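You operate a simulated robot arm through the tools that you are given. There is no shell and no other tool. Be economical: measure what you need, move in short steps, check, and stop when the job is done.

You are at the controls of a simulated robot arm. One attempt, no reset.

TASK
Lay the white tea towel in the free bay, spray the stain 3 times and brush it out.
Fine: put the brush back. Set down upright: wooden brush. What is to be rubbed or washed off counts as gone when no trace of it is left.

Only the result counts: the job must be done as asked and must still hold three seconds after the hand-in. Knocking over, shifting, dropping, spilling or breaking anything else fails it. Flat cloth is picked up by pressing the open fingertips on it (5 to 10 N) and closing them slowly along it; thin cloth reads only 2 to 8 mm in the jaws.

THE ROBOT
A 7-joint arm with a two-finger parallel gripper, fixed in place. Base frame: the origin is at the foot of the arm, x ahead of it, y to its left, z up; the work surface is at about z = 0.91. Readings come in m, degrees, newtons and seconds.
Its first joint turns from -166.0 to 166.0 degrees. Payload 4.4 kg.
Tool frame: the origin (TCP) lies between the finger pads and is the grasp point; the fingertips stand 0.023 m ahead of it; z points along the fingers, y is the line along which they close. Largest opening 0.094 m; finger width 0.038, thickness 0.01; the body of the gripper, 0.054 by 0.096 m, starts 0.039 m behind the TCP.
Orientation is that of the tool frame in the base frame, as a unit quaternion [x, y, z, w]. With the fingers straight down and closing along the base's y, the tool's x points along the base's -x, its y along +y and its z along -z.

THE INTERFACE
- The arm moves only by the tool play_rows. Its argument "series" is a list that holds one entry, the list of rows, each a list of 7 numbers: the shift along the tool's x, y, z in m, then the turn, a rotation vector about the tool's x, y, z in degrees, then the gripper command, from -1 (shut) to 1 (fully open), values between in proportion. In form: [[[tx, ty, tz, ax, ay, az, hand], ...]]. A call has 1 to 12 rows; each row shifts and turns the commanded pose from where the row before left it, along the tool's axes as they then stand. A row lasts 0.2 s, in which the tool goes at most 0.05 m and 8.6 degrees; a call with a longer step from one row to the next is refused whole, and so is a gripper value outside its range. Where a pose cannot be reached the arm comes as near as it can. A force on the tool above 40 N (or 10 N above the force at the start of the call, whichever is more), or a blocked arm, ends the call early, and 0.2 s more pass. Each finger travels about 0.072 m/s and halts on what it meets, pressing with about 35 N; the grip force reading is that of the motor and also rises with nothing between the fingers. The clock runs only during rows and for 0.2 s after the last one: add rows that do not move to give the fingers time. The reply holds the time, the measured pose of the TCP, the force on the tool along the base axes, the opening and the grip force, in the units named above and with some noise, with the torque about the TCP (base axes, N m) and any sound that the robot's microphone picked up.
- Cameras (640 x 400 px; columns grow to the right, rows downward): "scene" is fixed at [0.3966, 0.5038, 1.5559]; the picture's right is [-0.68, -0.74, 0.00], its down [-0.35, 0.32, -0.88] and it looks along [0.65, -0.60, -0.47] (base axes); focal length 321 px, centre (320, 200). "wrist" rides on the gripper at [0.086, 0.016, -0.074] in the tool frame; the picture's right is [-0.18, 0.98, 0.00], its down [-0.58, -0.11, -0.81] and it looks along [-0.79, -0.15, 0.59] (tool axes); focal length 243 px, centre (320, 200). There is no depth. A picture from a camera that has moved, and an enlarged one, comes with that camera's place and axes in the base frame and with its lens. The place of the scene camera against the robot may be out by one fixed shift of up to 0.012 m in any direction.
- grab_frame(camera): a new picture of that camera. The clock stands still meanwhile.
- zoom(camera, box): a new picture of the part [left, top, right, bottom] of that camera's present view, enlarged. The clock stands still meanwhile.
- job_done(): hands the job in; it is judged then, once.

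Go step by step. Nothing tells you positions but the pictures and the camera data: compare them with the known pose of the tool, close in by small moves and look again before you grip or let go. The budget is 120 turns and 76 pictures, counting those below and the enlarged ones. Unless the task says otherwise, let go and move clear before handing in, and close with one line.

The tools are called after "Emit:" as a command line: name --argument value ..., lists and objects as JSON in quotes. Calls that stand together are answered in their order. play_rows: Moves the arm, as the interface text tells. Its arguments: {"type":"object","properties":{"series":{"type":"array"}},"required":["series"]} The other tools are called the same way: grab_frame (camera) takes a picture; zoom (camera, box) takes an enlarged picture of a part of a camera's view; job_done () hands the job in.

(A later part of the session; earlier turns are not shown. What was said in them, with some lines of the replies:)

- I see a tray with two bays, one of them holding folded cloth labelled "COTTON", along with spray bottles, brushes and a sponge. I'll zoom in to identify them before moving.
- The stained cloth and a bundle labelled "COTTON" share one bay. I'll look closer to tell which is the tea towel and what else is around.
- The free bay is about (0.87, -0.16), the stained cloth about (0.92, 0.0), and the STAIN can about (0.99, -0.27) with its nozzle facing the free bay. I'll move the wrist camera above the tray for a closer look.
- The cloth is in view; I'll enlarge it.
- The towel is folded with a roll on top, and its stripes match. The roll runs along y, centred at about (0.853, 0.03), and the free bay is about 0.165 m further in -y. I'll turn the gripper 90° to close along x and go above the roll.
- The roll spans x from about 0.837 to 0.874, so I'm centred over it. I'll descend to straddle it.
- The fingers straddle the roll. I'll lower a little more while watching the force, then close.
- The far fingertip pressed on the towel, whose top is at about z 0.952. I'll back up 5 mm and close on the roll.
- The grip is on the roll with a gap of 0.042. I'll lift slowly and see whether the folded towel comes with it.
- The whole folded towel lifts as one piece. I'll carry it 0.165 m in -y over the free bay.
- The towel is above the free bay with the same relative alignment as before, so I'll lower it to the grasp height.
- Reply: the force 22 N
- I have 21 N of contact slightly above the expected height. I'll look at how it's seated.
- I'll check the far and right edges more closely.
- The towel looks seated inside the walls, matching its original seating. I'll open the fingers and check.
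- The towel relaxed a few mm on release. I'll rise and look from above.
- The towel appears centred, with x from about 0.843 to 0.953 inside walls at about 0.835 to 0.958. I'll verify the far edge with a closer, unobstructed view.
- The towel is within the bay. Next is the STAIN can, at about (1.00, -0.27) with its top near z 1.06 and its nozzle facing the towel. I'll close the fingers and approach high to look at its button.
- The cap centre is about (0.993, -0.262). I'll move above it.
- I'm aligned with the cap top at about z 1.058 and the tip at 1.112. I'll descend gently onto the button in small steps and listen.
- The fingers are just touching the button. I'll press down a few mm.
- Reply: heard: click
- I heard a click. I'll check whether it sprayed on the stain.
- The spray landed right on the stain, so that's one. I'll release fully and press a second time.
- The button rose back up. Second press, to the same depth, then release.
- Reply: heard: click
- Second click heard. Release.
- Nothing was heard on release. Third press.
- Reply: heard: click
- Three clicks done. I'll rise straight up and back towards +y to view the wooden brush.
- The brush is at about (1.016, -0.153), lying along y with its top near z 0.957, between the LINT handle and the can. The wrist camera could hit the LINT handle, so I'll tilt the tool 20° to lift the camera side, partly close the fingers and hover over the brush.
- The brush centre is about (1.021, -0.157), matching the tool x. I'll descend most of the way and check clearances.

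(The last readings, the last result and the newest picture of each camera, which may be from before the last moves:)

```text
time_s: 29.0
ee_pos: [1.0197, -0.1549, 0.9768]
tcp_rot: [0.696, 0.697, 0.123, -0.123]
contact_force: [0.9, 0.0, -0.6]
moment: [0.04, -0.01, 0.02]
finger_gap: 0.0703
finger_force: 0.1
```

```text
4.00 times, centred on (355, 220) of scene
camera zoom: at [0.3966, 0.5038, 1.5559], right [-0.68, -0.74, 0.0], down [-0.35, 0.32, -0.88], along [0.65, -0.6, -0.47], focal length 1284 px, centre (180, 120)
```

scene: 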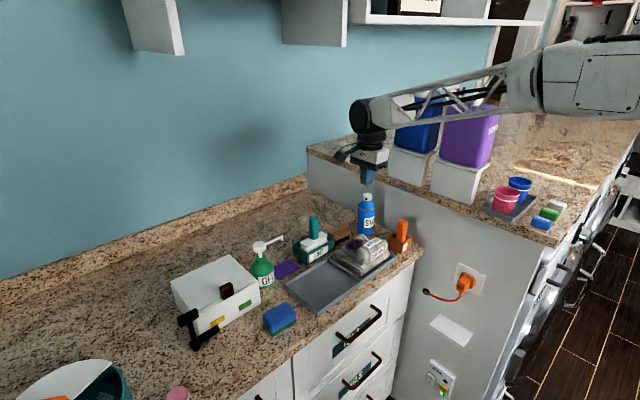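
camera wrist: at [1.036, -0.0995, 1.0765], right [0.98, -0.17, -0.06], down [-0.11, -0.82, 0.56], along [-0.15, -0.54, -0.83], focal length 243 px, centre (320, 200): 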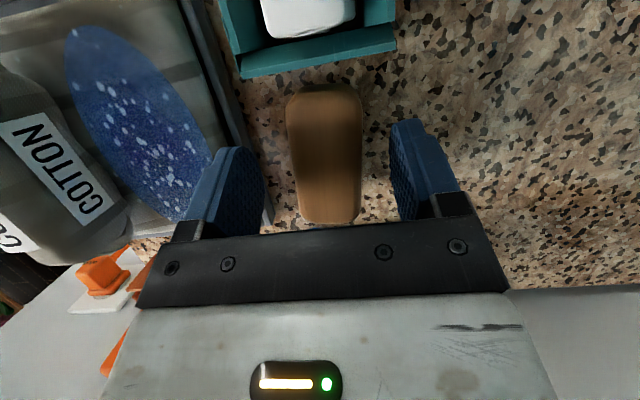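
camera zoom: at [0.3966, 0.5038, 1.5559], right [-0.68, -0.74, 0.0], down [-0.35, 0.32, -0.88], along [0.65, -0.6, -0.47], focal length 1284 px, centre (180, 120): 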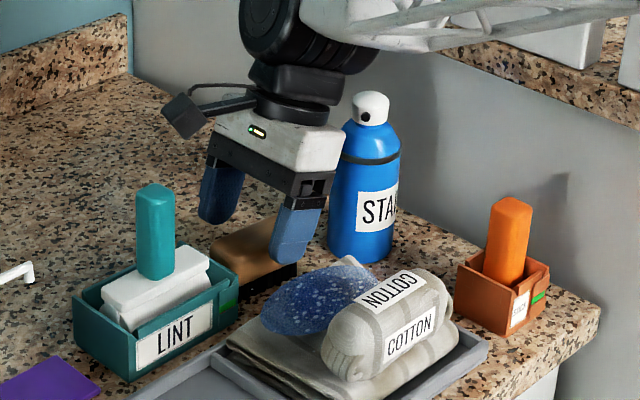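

It's centred with clearance all round. I'll finish the descent and close slowly.

Emit:
play_rows --series '[[[-0.005, 0, 0.0135, 0, 0, 0, 0.5], [-0.005, 0, 0.0135, 0, 0, 0, 0.5], [0, 0, 0, 0, 0, 0, 0.3], [0, 0, 0, 0, 0, 0, 0.1], [0, 0, 0, 0, 0, 0, -0.1], [0, 0, 0, 0, 0, 0, -0.3], [0, 0, 0, 0, 0, 0, -1], [0, 0, 0, 0, 0, 0, -1]]]'

Emit:
zoom --camera "scene" --box '[290, 170, 420, 270]'

```text
time_s: 30.8
ee_pos: [1.0216, -0.1538, 0.9474]
tcp_rot: [0.696, 0.696, 0.123, -0.123]
contact_force: [-0.2, -0.6, 1.9]
moment: [0.08, -0.01, 0.02]
finger_gap: 0.0391
finger_force: 35.0
```

```text
4.00 times, centred on (355, 220) of scene
camera zoom: at [0.3966, 0.5038, 1.5559], right [-0.68, -0.74, 0.0], down [-0.35, 0.32, -0.88], along [0.65, -0.6, -0.47], focal length 1284 px, centre (180, 120)
```

zoom: 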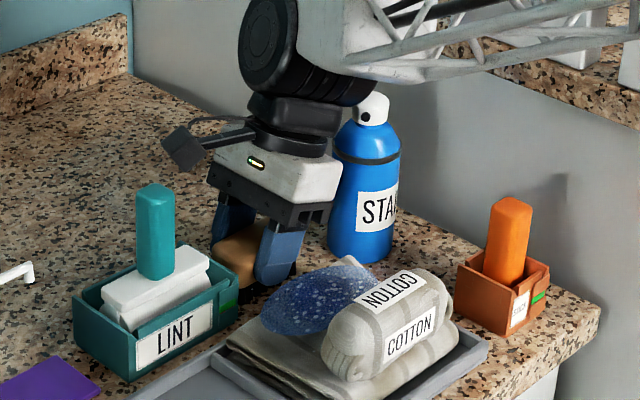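

The brush is gripped at 0.039. Its home pose is TCP (1.0213, -0.154, 0.9474). I'll lift it vertically and check.

Emit:
play_rows --series '[[[0.0068, 0, -0.0188, 0, 0, 0, -1], [0.0103, 0, -0.0282, 0, 0, 0, -1], [0.0103, 0, -0.0282, 0, 0, 0, -1], [0, 0, 0, 0, 0, 0, -1]]]'

Emit:
zoom --camera "scene" --box '[290, 170, 420, 270]'

Emit:
grab_frame --camera "wrist"

```text
time_s: 31.8
ee_pos: [1.0202, -0.1554, 1.0271]
tcp_rot: [0.697, 0.696, 0.124, -0.122]
contact_force: [0.5, -0.4, 0.1]
moment: [-0.01, 0.0, 0.01]
finger_gap: 0.0393
finger_force: 35.2
```

```text
4.00 times, centred on (355, 220) of scene
camera zoom: at [0.3966, 0.5038, 1.5559], right [-0.68, -0.74, 0.0], down [-0.35, 0.32, -0.88], along [0.65, -0.6, -0.47], focal length 1284 px, centre (180, 120)
```

zoom: 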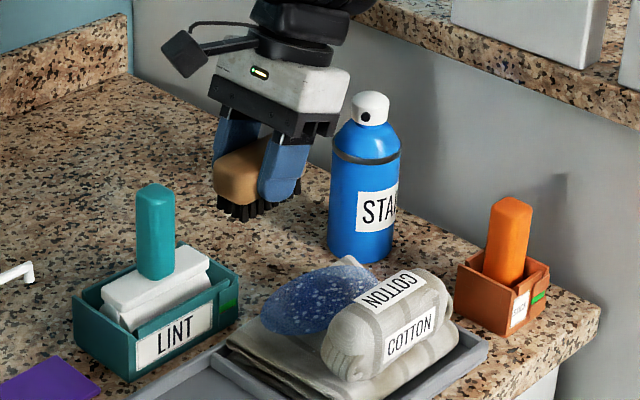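

```text
29 pictures are left
camera wrist: at [1.0363, -0.1002, 1.1286], right [0.98, -0.17, -0.06], down [-0.11, -0.82, 0.56], along [-0.15, -0.54, -0.83], focal length 243 px, centre (320, 200)
```

wrist: 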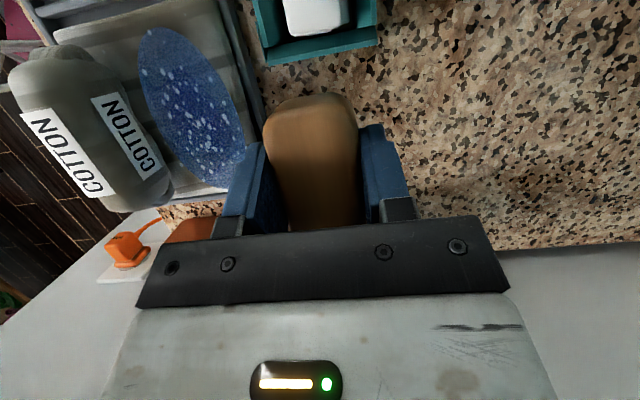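

The brush is held level with bristles down. The sprayed patch covers about x 0.905–0.96 and y -0.18 to -0.08. I'll move above its centre and lower gently to contact.

Emit:
play_rows --series '[[[0.0078, -0.03, 0.0029, 0, 0, 0, -1], [0.0078, -0.03, 0.0029, 0, 0, 0, -1], [0.0078, -0.03, 0.0029, 0, 0, 0, -1], [-0.0085, 0, 0.0235, 0, 0, 0, -1], [-0.0017, 0, 0.0047, 0, 0, 0, -1], [-0.001, 0, 0.0028, 0, 0, 0, -1], [0, 0, 0, 0, 0, 0, -1]]]'

Emit:
zoom --camera "scene" --box '[290, 170, 420, 270]'

```text
time_s: 33.4
ee_pos: [0.9285, -0.1299, 0.9957]
tcp_rot: [0.696, 0.697, 0.122, -0.123]
contact_force: [0.3, -0.3, -1.0]
moment: [0.0, 0.0, 0.03]
finger_gap: 0.0392
finger_force: 34.8
```

```text
4.00 times, centred on (355, 220) of scene
camera zoom: at [0.3966, 0.5038, 1.5559], right [-0.68, -0.74, 0.0], down [-0.35, 0.32, -0.88], along [0.65, -0.6, -0.47], focal length 1284 px, centre (180, 120)
```

zoom: 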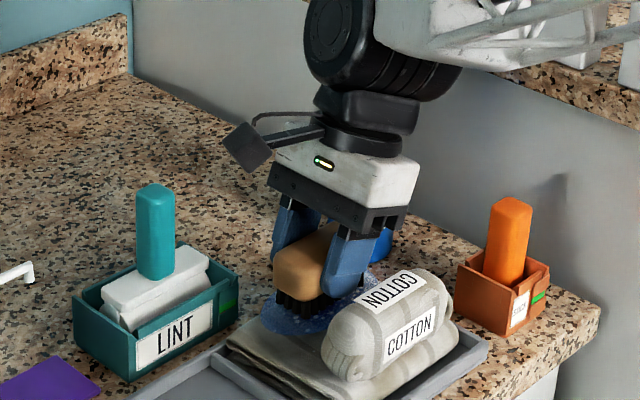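

The brush is just above the cloth with no contact yet. I'll lower by small steps.

Emit:
play_rows --series '[[[-0.001, 0, 0.0028, 0, 0, 0, -1], [-0.0007, 0, 0.0019, 0, 0, 0, -1], [0, 0, 0, 0, 0, 0, -1]]]'

```text
time_s: 34.2
ee_pos: [0.929, -0.1311, 0.9914]
tcp_rot: [0.696, 0.697, 0.123, -0.123]
contact_force: [-0.7, 0.3, 2.4]
moment: [0.07, -0.02, -0.02]
finger_gap: 0.0395
finger_force: 34.2
```

There's light contact of about 2.4 N. I'll press 1 mm more and make the first strokes along y.

Emit:
play_rows --series '[[[-0.0003, 0, 0.0009, 0, 0, 0, -1], [0.0188, 0, 0.0068, 0, 0, 0, -1], [0.0094, 0, 0.0034, 0, 0, 0, -1], [-0.0188, 0, -0.0068, 0, 0, 0, -1], [-0.0188, 0, -0.0068, 0, 0, 0, -1], [-0.0188, 0, -0.0068, 0, 0, 0, -1], [0.0188, 0, 0.0068, 0, 0, 0, -1], [0.0094, 0, 0.0034, 0, 0, 0, -1], [0, 0, 0, 0, 0, 0, -1]]]'

Emit:
zoom --camera "scene" --box '[310, 200, 410, 275]'

```text
time_s: 36.2
ee_pos: [0.9298, -0.1319, 0.9898]
tcp_rot: [0.697, 0.696, 0.122, -0.122]
contact_force: [0.3, -4.5, 9.1]
moment: [-0.15, -0.06, -0.05]
finger_gap: 0.0392
finger_force: 35.4
```

```text
5.33 times, centred on (360, 238) of scene
camera zoom: at [0.3966, 0.5038, 1.5559], right [-0.68, -0.74, 0.0], down [-0.35, 0.32, -0.88], along [0.65, -0.6, -0.47], focal length 1712 px, centre (107, 0)
```

zoom: 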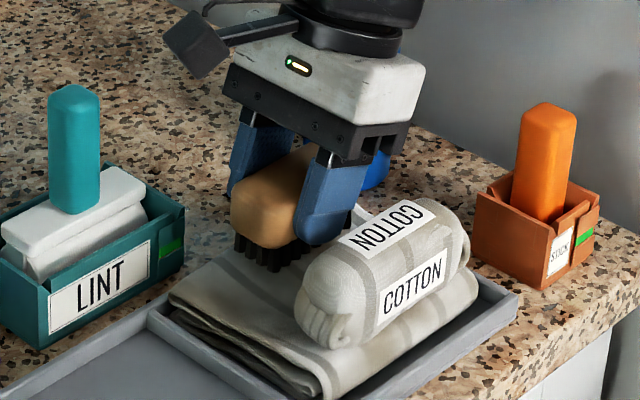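

The foam visible outside the brush is already clearing. I'll scrub the far and near lanes as well.

Emit:
play_rows --series '[[[0, 0.016, 0, 0, 0, 0, -1], [0.0188, 0, 0.0068, 0, 0, 0, -1], [0.0094, 0, 0.0034, 0, 0, 0, -1], [-0.0188, 0, -0.0068, 0, 0, 0, -1], [-0.0188, 0, -0.0068, 0, 0, 0, -1], [-0.0188, 0, -0.0068, 0, 0, 0, -1], [0, -0.017, 0, 0, 0, 0, -1], [0, -0.015, 0, 0, 0, 0, -1], [0.0188, 0, 0.0068, 0, 0, 0, -1], [0.0188, 0, 0.0068, 0, 0, 0, -1], [0.0188, 0, 0.0068, 0, 0, 0, -1], [0, 0, 0, 0, 0, 0, -1]]]'

Emit:
grab_frame --camera "wrist"

Emit:
zoom --camera "scene" --box '[310, 200, 410, 275]'

```text
time_s: 38.8
ee_pos: [0.9134, -0.1017, 0.9899]
tcp_rot: [0.696, 0.697, 0.122, -0.122]
contact_force: [-0.8, -5.8, 16.3]
moment: [-0.28, 0.01, 0.03]
finger_gap: 0.0392
finger_force: 34.4
```

```text
26 pictures are left
camera wrist: at [0.9295, -0.0455, 1.0891], right [0.98, -0.17, -0.06], down [-0.11, -0.82, 0.56], along [-0.15, -0.54, -0.83], focal length 243 px, centre (320, 200)
```

wrist: 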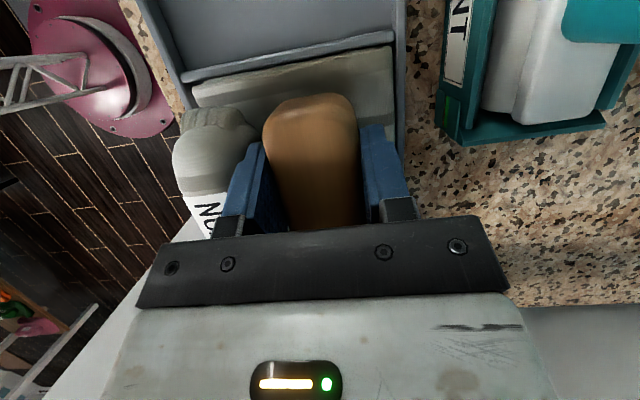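

```text
5.33 times, centred on (360, 238) of scene
camera zoom: at [0.3966, 0.5038, 1.5559], right [-0.68, -0.74, 0.0], down [-0.35, 0.32, -0.88], along [0.65, -0.6, -0.47], focal length 1712 px, centre (107, 0)
```

zoom: 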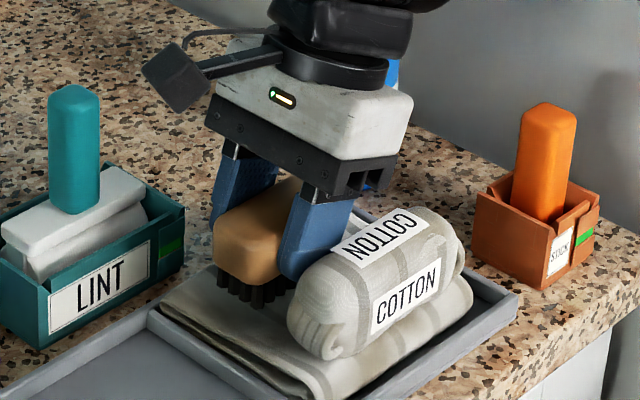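

I'll lift and move towards the brush's home to see the towel unobstructed.

Emit:
play_rows --series '[[[0.0068, 0, -0.0188, 0, 0, 0, -1], [0.0103, 0, -0.0282, 0, 0, 0, -1], [-0.0094, 0.03, -0.0034, 0, 0, 0, -1], [-0.0188, 0.039, -0.0068, 0, 0, 0, -1], [-0.0188, 0.039, -0.0068, 0, 0, 0, -1], [0, 0, 0, 0, 0, 0, -1]]]'

Emit:
grab_frame --camera "wrist"

Emit:
zoom --camera "scene" --box '[330, 210, 400, 270]'

```text
time_s: 40.2
ee_pos: [1.0228, -0.1523, 1.0394]
tcp_rot: [0.696, 0.696, 0.123, -0.124]
contact_force: [-0.5, -0.7, -1.0]
moment: [0.01, 0.03, -0.02]
finger_gap: 0.0393
finger_force: 35.0
```

```text
24 pictures are left
camera wrist: at [1.0387, -0.0961, 1.1397], right [0.98, -0.17, -0.06], down [-0.11, -0.82, 0.56], along [-0.15, -0.54, -0.83], focal length 243 px, centre (320, 200)
```

wrist: 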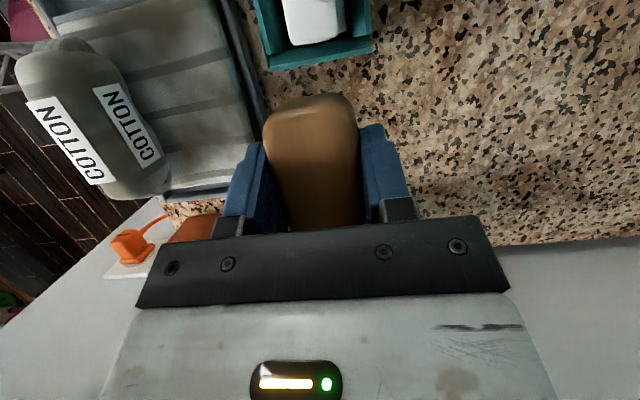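

```text
6.67 times, centred on (365, 240) of scene
camera zoom: at [0.3966, 0.5038, 1.5559], right [-0.68, -0.74, 0.0], down [-0.35, 0.32, -0.88], along [0.65, -0.6, -0.47], focal length 2140 px, centre (20, -67)
```

zoom: 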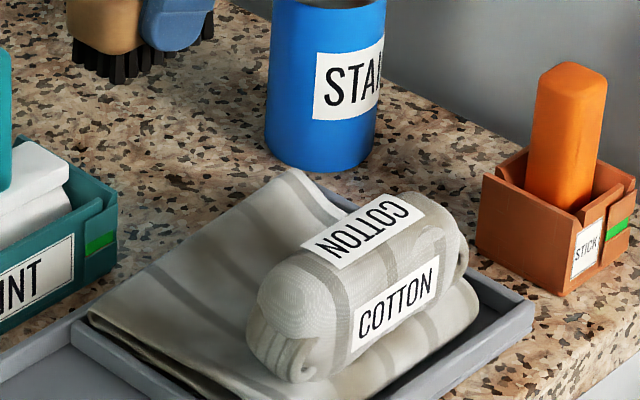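

The stain looks gone; I'll magnify to be sure no trace is left.

Emit:
zoom --camera "scene" --box '[338, 230, 378, 262]'

Emit:
zoom --camera "wrist" --box '[90, 0, 270, 210]'

```text
12.50 times, centred on (358, 246) of scene
camera zoom: at [0.3966, 0.5038, 1.5559], right [-0.68, -0.74, 0.0], down [-0.35, 0.32, -0.88], along [0.65, -0.6, -0.47], focal length 4013 px, centre (-155, -375)
```

zoom: 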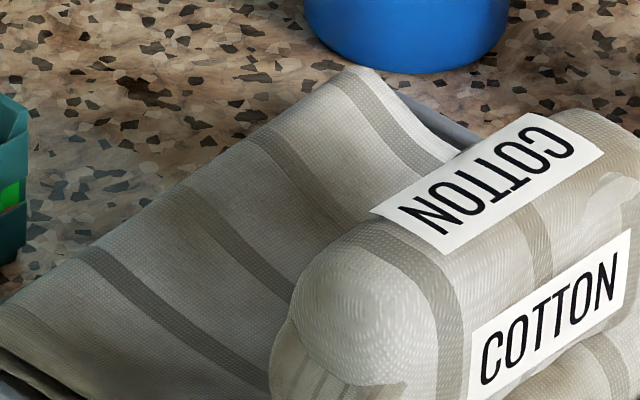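

```text
1.90 times, centred on (180, 105) of wrist
camera zoom: at [1.0387, -0.0961, 1.1397], right [0.98, -0.17, -0.06], down [-0.11, -0.82, 0.56], along [-0.15, -0.54, -0.83], focal length 462 px, centre (587, 381)
```

zoom: 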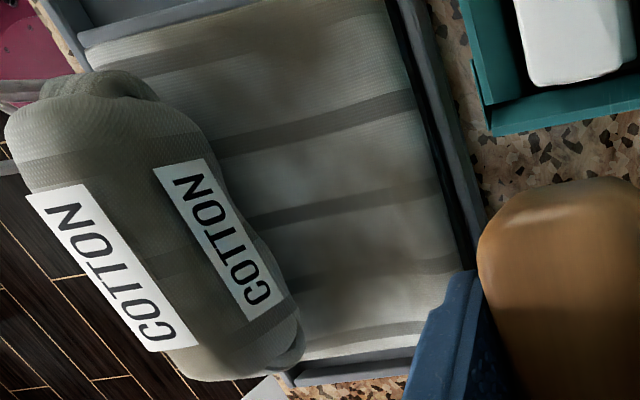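

No trace is left. I'll return the brush to its home spot and lower it to just above the counter.

Emit:
play_rows --series '[[[-0.0084, -0.001, 0.0202, 0, 0, 0, -1], [-0.0084, -0.001, 0.0202, 0, 0, 0, -1], [-0.0084, 0, 0.0202, 0, 0, 0, -1], [-0.006, 0, 0.0145, 0, 0, 0, -1], [-0.0023, 0, 0.0059, 0, 0, 0, -1], [0, 0, 0, 0, 0, 0, -1]]]'

Emit:
zoom --camera "scene" --box '[290, 190, 400, 270]'

```text
time_s: 41.6
ee_pos: [1.0218, -0.1551, 0.9517]
tcp_rot: [0.697, 0.696, 0.123, -0.123]
contact_force: [0.1, -0.6, -0.6]
moment: [-0.02, 0.01, 0.0]
finger_gap: 0.0393
finger_force: 35.3
```

```text
5.00 times, centred on (345, 230) of scene
camera zoom: at [0.3966, 0.5038, 1.5559], right [-0.68, -0.74, 0.0], down [-0.35, 0.32, -0.88], along [0.65, -0.6, -0.47], focal length 1605 px, centre (195, 50)
```

zoom: 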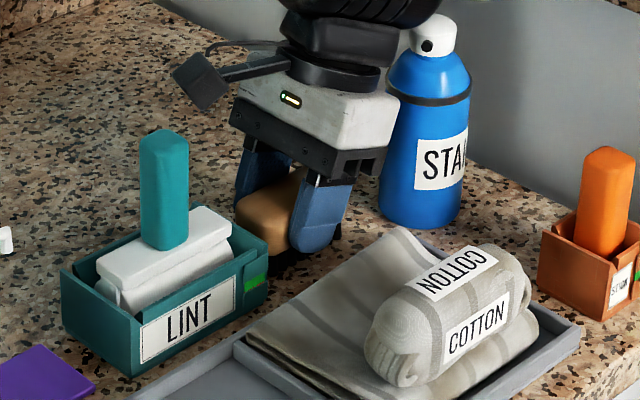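

The brush is a few mm above its home, so I'll lower it gently to contact.

Emit:
play_rows --series '[[[-0.0007, 0, 0.0019, 0, 0, 0, -1], [-0.0005, 0, 0.0014, 0, 0, 0, -1], [-0.0003, 0, 0.0009, 0, 0, 0, -1], [0, 0, 0, 0, 0, 0, -1]]]'

```text
time_s: 42.6
ee_pos: [1.0195, -0.1551, 0.9477]
tcp_rot: [0.696, 0.696, 0.123, -0.123]
contact_force: [0.5, -0.6, 0.6]
moment: [0.04, 0.01, 0.01]
finger_gap: 0.0394
finger_force: 34.8
```

Emit:
play_rows --series '[[[-0.0003, 0, 0.0009, 0, 0, 0, -1], [0, 0, 0, 0, 0, 0, -1]]]'

```text
time_s: 43.2
ee_pos: [1.0193, -0.1555, 0.9474]
tcp_rot: [0.696, 0.697, 0.123, -0.123]
contact_force: [0.2, 3.0, 7.0]
moment: [0.27, 0.01, -0.02]
finger_gap: 0.0394
finger_force: 34.8
```

The brush is down, with 7 N of contact. I'll release slowly to a partial opening and check it before rising.

Emit:
play_rows --series '[[[0.0001, 0, -0.0003, 0, 0, 0, -0.1], [0, 0, 0, 0, 0, 0, 0.1], [0, 0, 0, 0, 0, 0, 0.3], [0, 0, 0, 0, 0, 0, 0.5], [0, 0, 0, 0, 0, 0, 0.5]]]'

Emit:
zoom --camera "scene" --box '[290, 190, 400, 270]'

```text
time_s: 44.4
ee_pos: [1.0194, -0.1548, 0.9481]
tcp_rot: [0.696, 0.697, 0.122, -0.123]
contact_force: [0.0, 0.6, 0.2]
moment: [-0.03, 0.05, -0.01]
finger_gap: 0.0705
finger_force: 0.0
```

```text
5.00 times, centred on (345, 230) of scene
camera zoom: at [0.3966, 0.5038, 1.5559], right [-0.68, -0.74, 0.0], down [-0.35, 0.32, -0.88], along [0.65, -0.6, -0.47], focal length 1605 px, centre (195, 50)
```

zoom: 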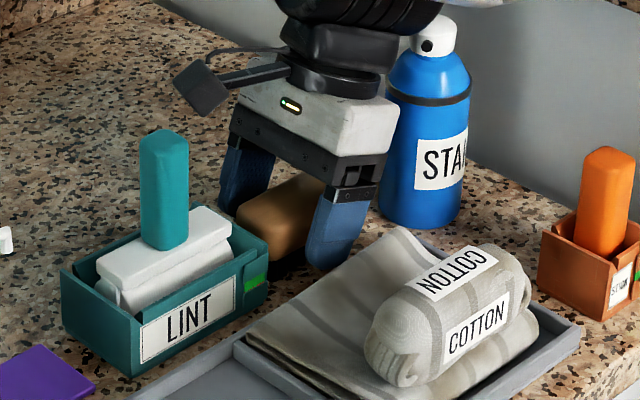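

It's released and standing. I'll rise vertically, then back off to view everything.

Emit:
play_rows --series '[[[0.0034, 0, -0.0094, 0, 0, 0, 0.5], [0.0103, 0, -0.0282, 0, 0, 0, 0.5], [0.0103, 0, -0.0282, 0, 0, 0, 0.5], [0.0137, 0, -0.0376, 0, 0, 0, 0.5], [0.0137, -0.02, -0.0376, 0, 0, 0, 0.5], [0.03, -0.03, 0, 0, -6.67, 0, 0.5], [0.03, -0.03, 0, 0, -6.67, 0, 0.5], [0.03, -0.02, 0, 0, -6.66, 0, 0.5], [0.02, -0.02, 0, 0, 0, 0, 0.5], [0, 0, 0, 0, 0, 0, 0.5]]]'

Emit:
grab_frame --camera "wrist"

Emit:
grab_frame --camera "scene"

Emit:
zoom --camera "scene" --box '[280, 180, 430, 310]'

```text
time_s: 46.6
ee_pos: [0.898, -0.0469, 1.1172]
tcp_rot: [0.707, 0.707, 0.0, 0.0]
contact_force: [0.1, -0.4, -0.1]
moment: [-0.01, -0.01, -0.01]
finger_gap: 0.0705
finger_force: 0.1
```

```text
18 pictures are left
camera wrist: at [0.9152, 0.0401, 1.1917], right [0.98, -0.18, 0.0], down [-0.11, -0.58, 0.81], along [-0.15, -0.79, -0.59], focal length 243 px, centre (320, 200)
```

wrist: 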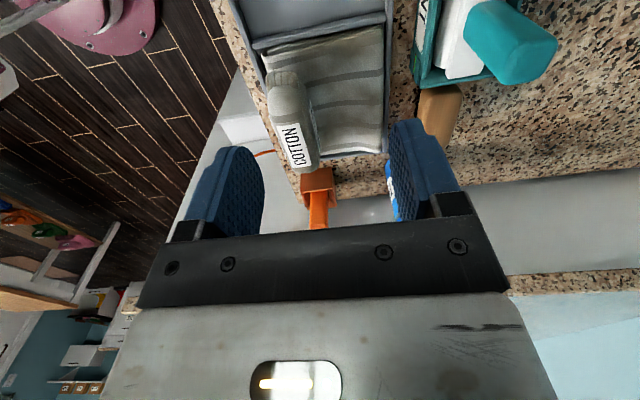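

```text
17 pictures are left
```

scene: 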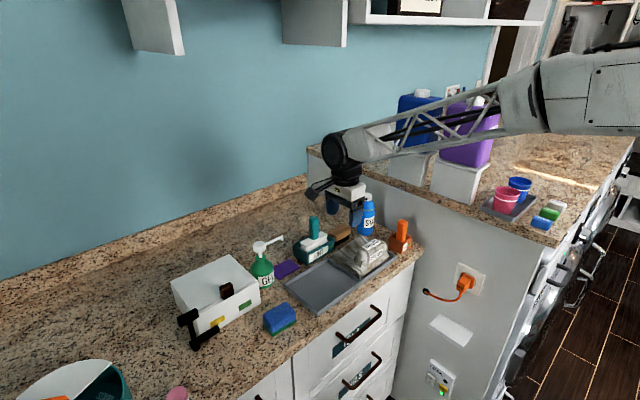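

```text
3.08 times, centred on (355, 245) of scene
camera zoom: at [0.3966, 0.5038, 1.5559], right [-0.68, -0.74, 0.0], down [-0.35, 0.32, -0.88], along [0.65, -0.6, -0.47], focal length 988 px, centre (212, 62)
```

zoom: 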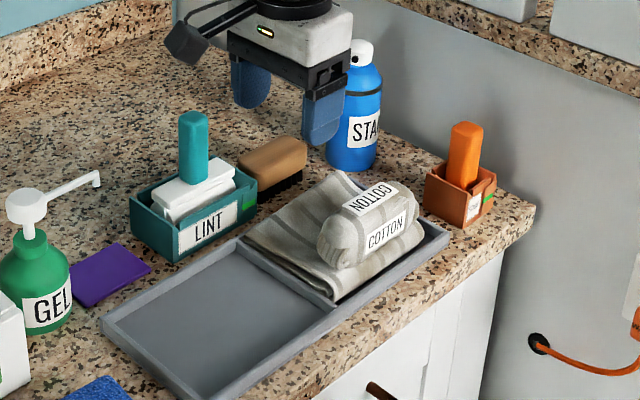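

The brush stands at home, the stain is gone and the can is upright. One closer look at the towel and brush.

Emit:
zoom --camera "wrist" --box '[230, 10, 400, 180]'

Emit:
zoom --camera "scene" --box '[320, 220, 400, 280]'

```text
2.35 times, centred on (315, 95) of wrist
camera zoom: at [0.9152, 0.0401, 1.1917], right [0.98, -0.18, 0.0], down [-0.11, -0.58, 0.81], along [-0.15, -0.79, -0.59], focal length 571 px, centre (332, 447)
```

zoom: 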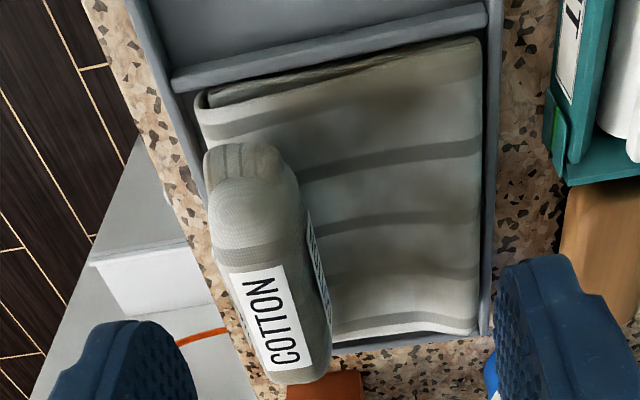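

```text
6.67 times, centred on (360, 250) of scene
camera zoom: at [0.3966, 0.5038, 1.5559], right [-0.68, -0.74, 0.0], down [-0.35, 0.32, -0.88], along [0.65, -0.6, -0.47], focal length 2140 px, centre (53, -133)
```

zoom: 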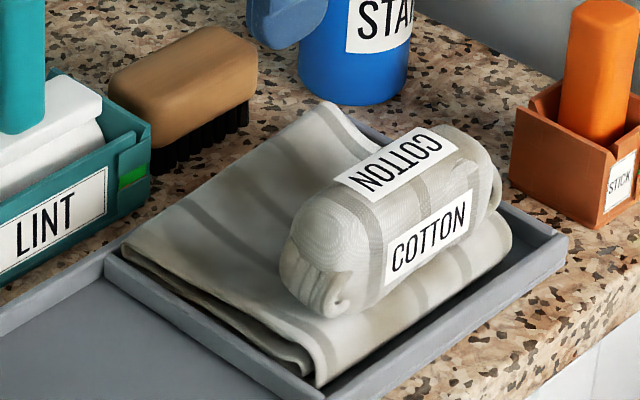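

The towel lies in the free bay without a trace of the stain, and the brush stands bristles-down at its place with the gripper clear. Handing in.

Emit:
job_done

```text
The job is handed in.
```

The tea towel is in the free bay, the stain was sprayed three times and brushed out with no trace visible, and the wooden brush is back upright in its place.
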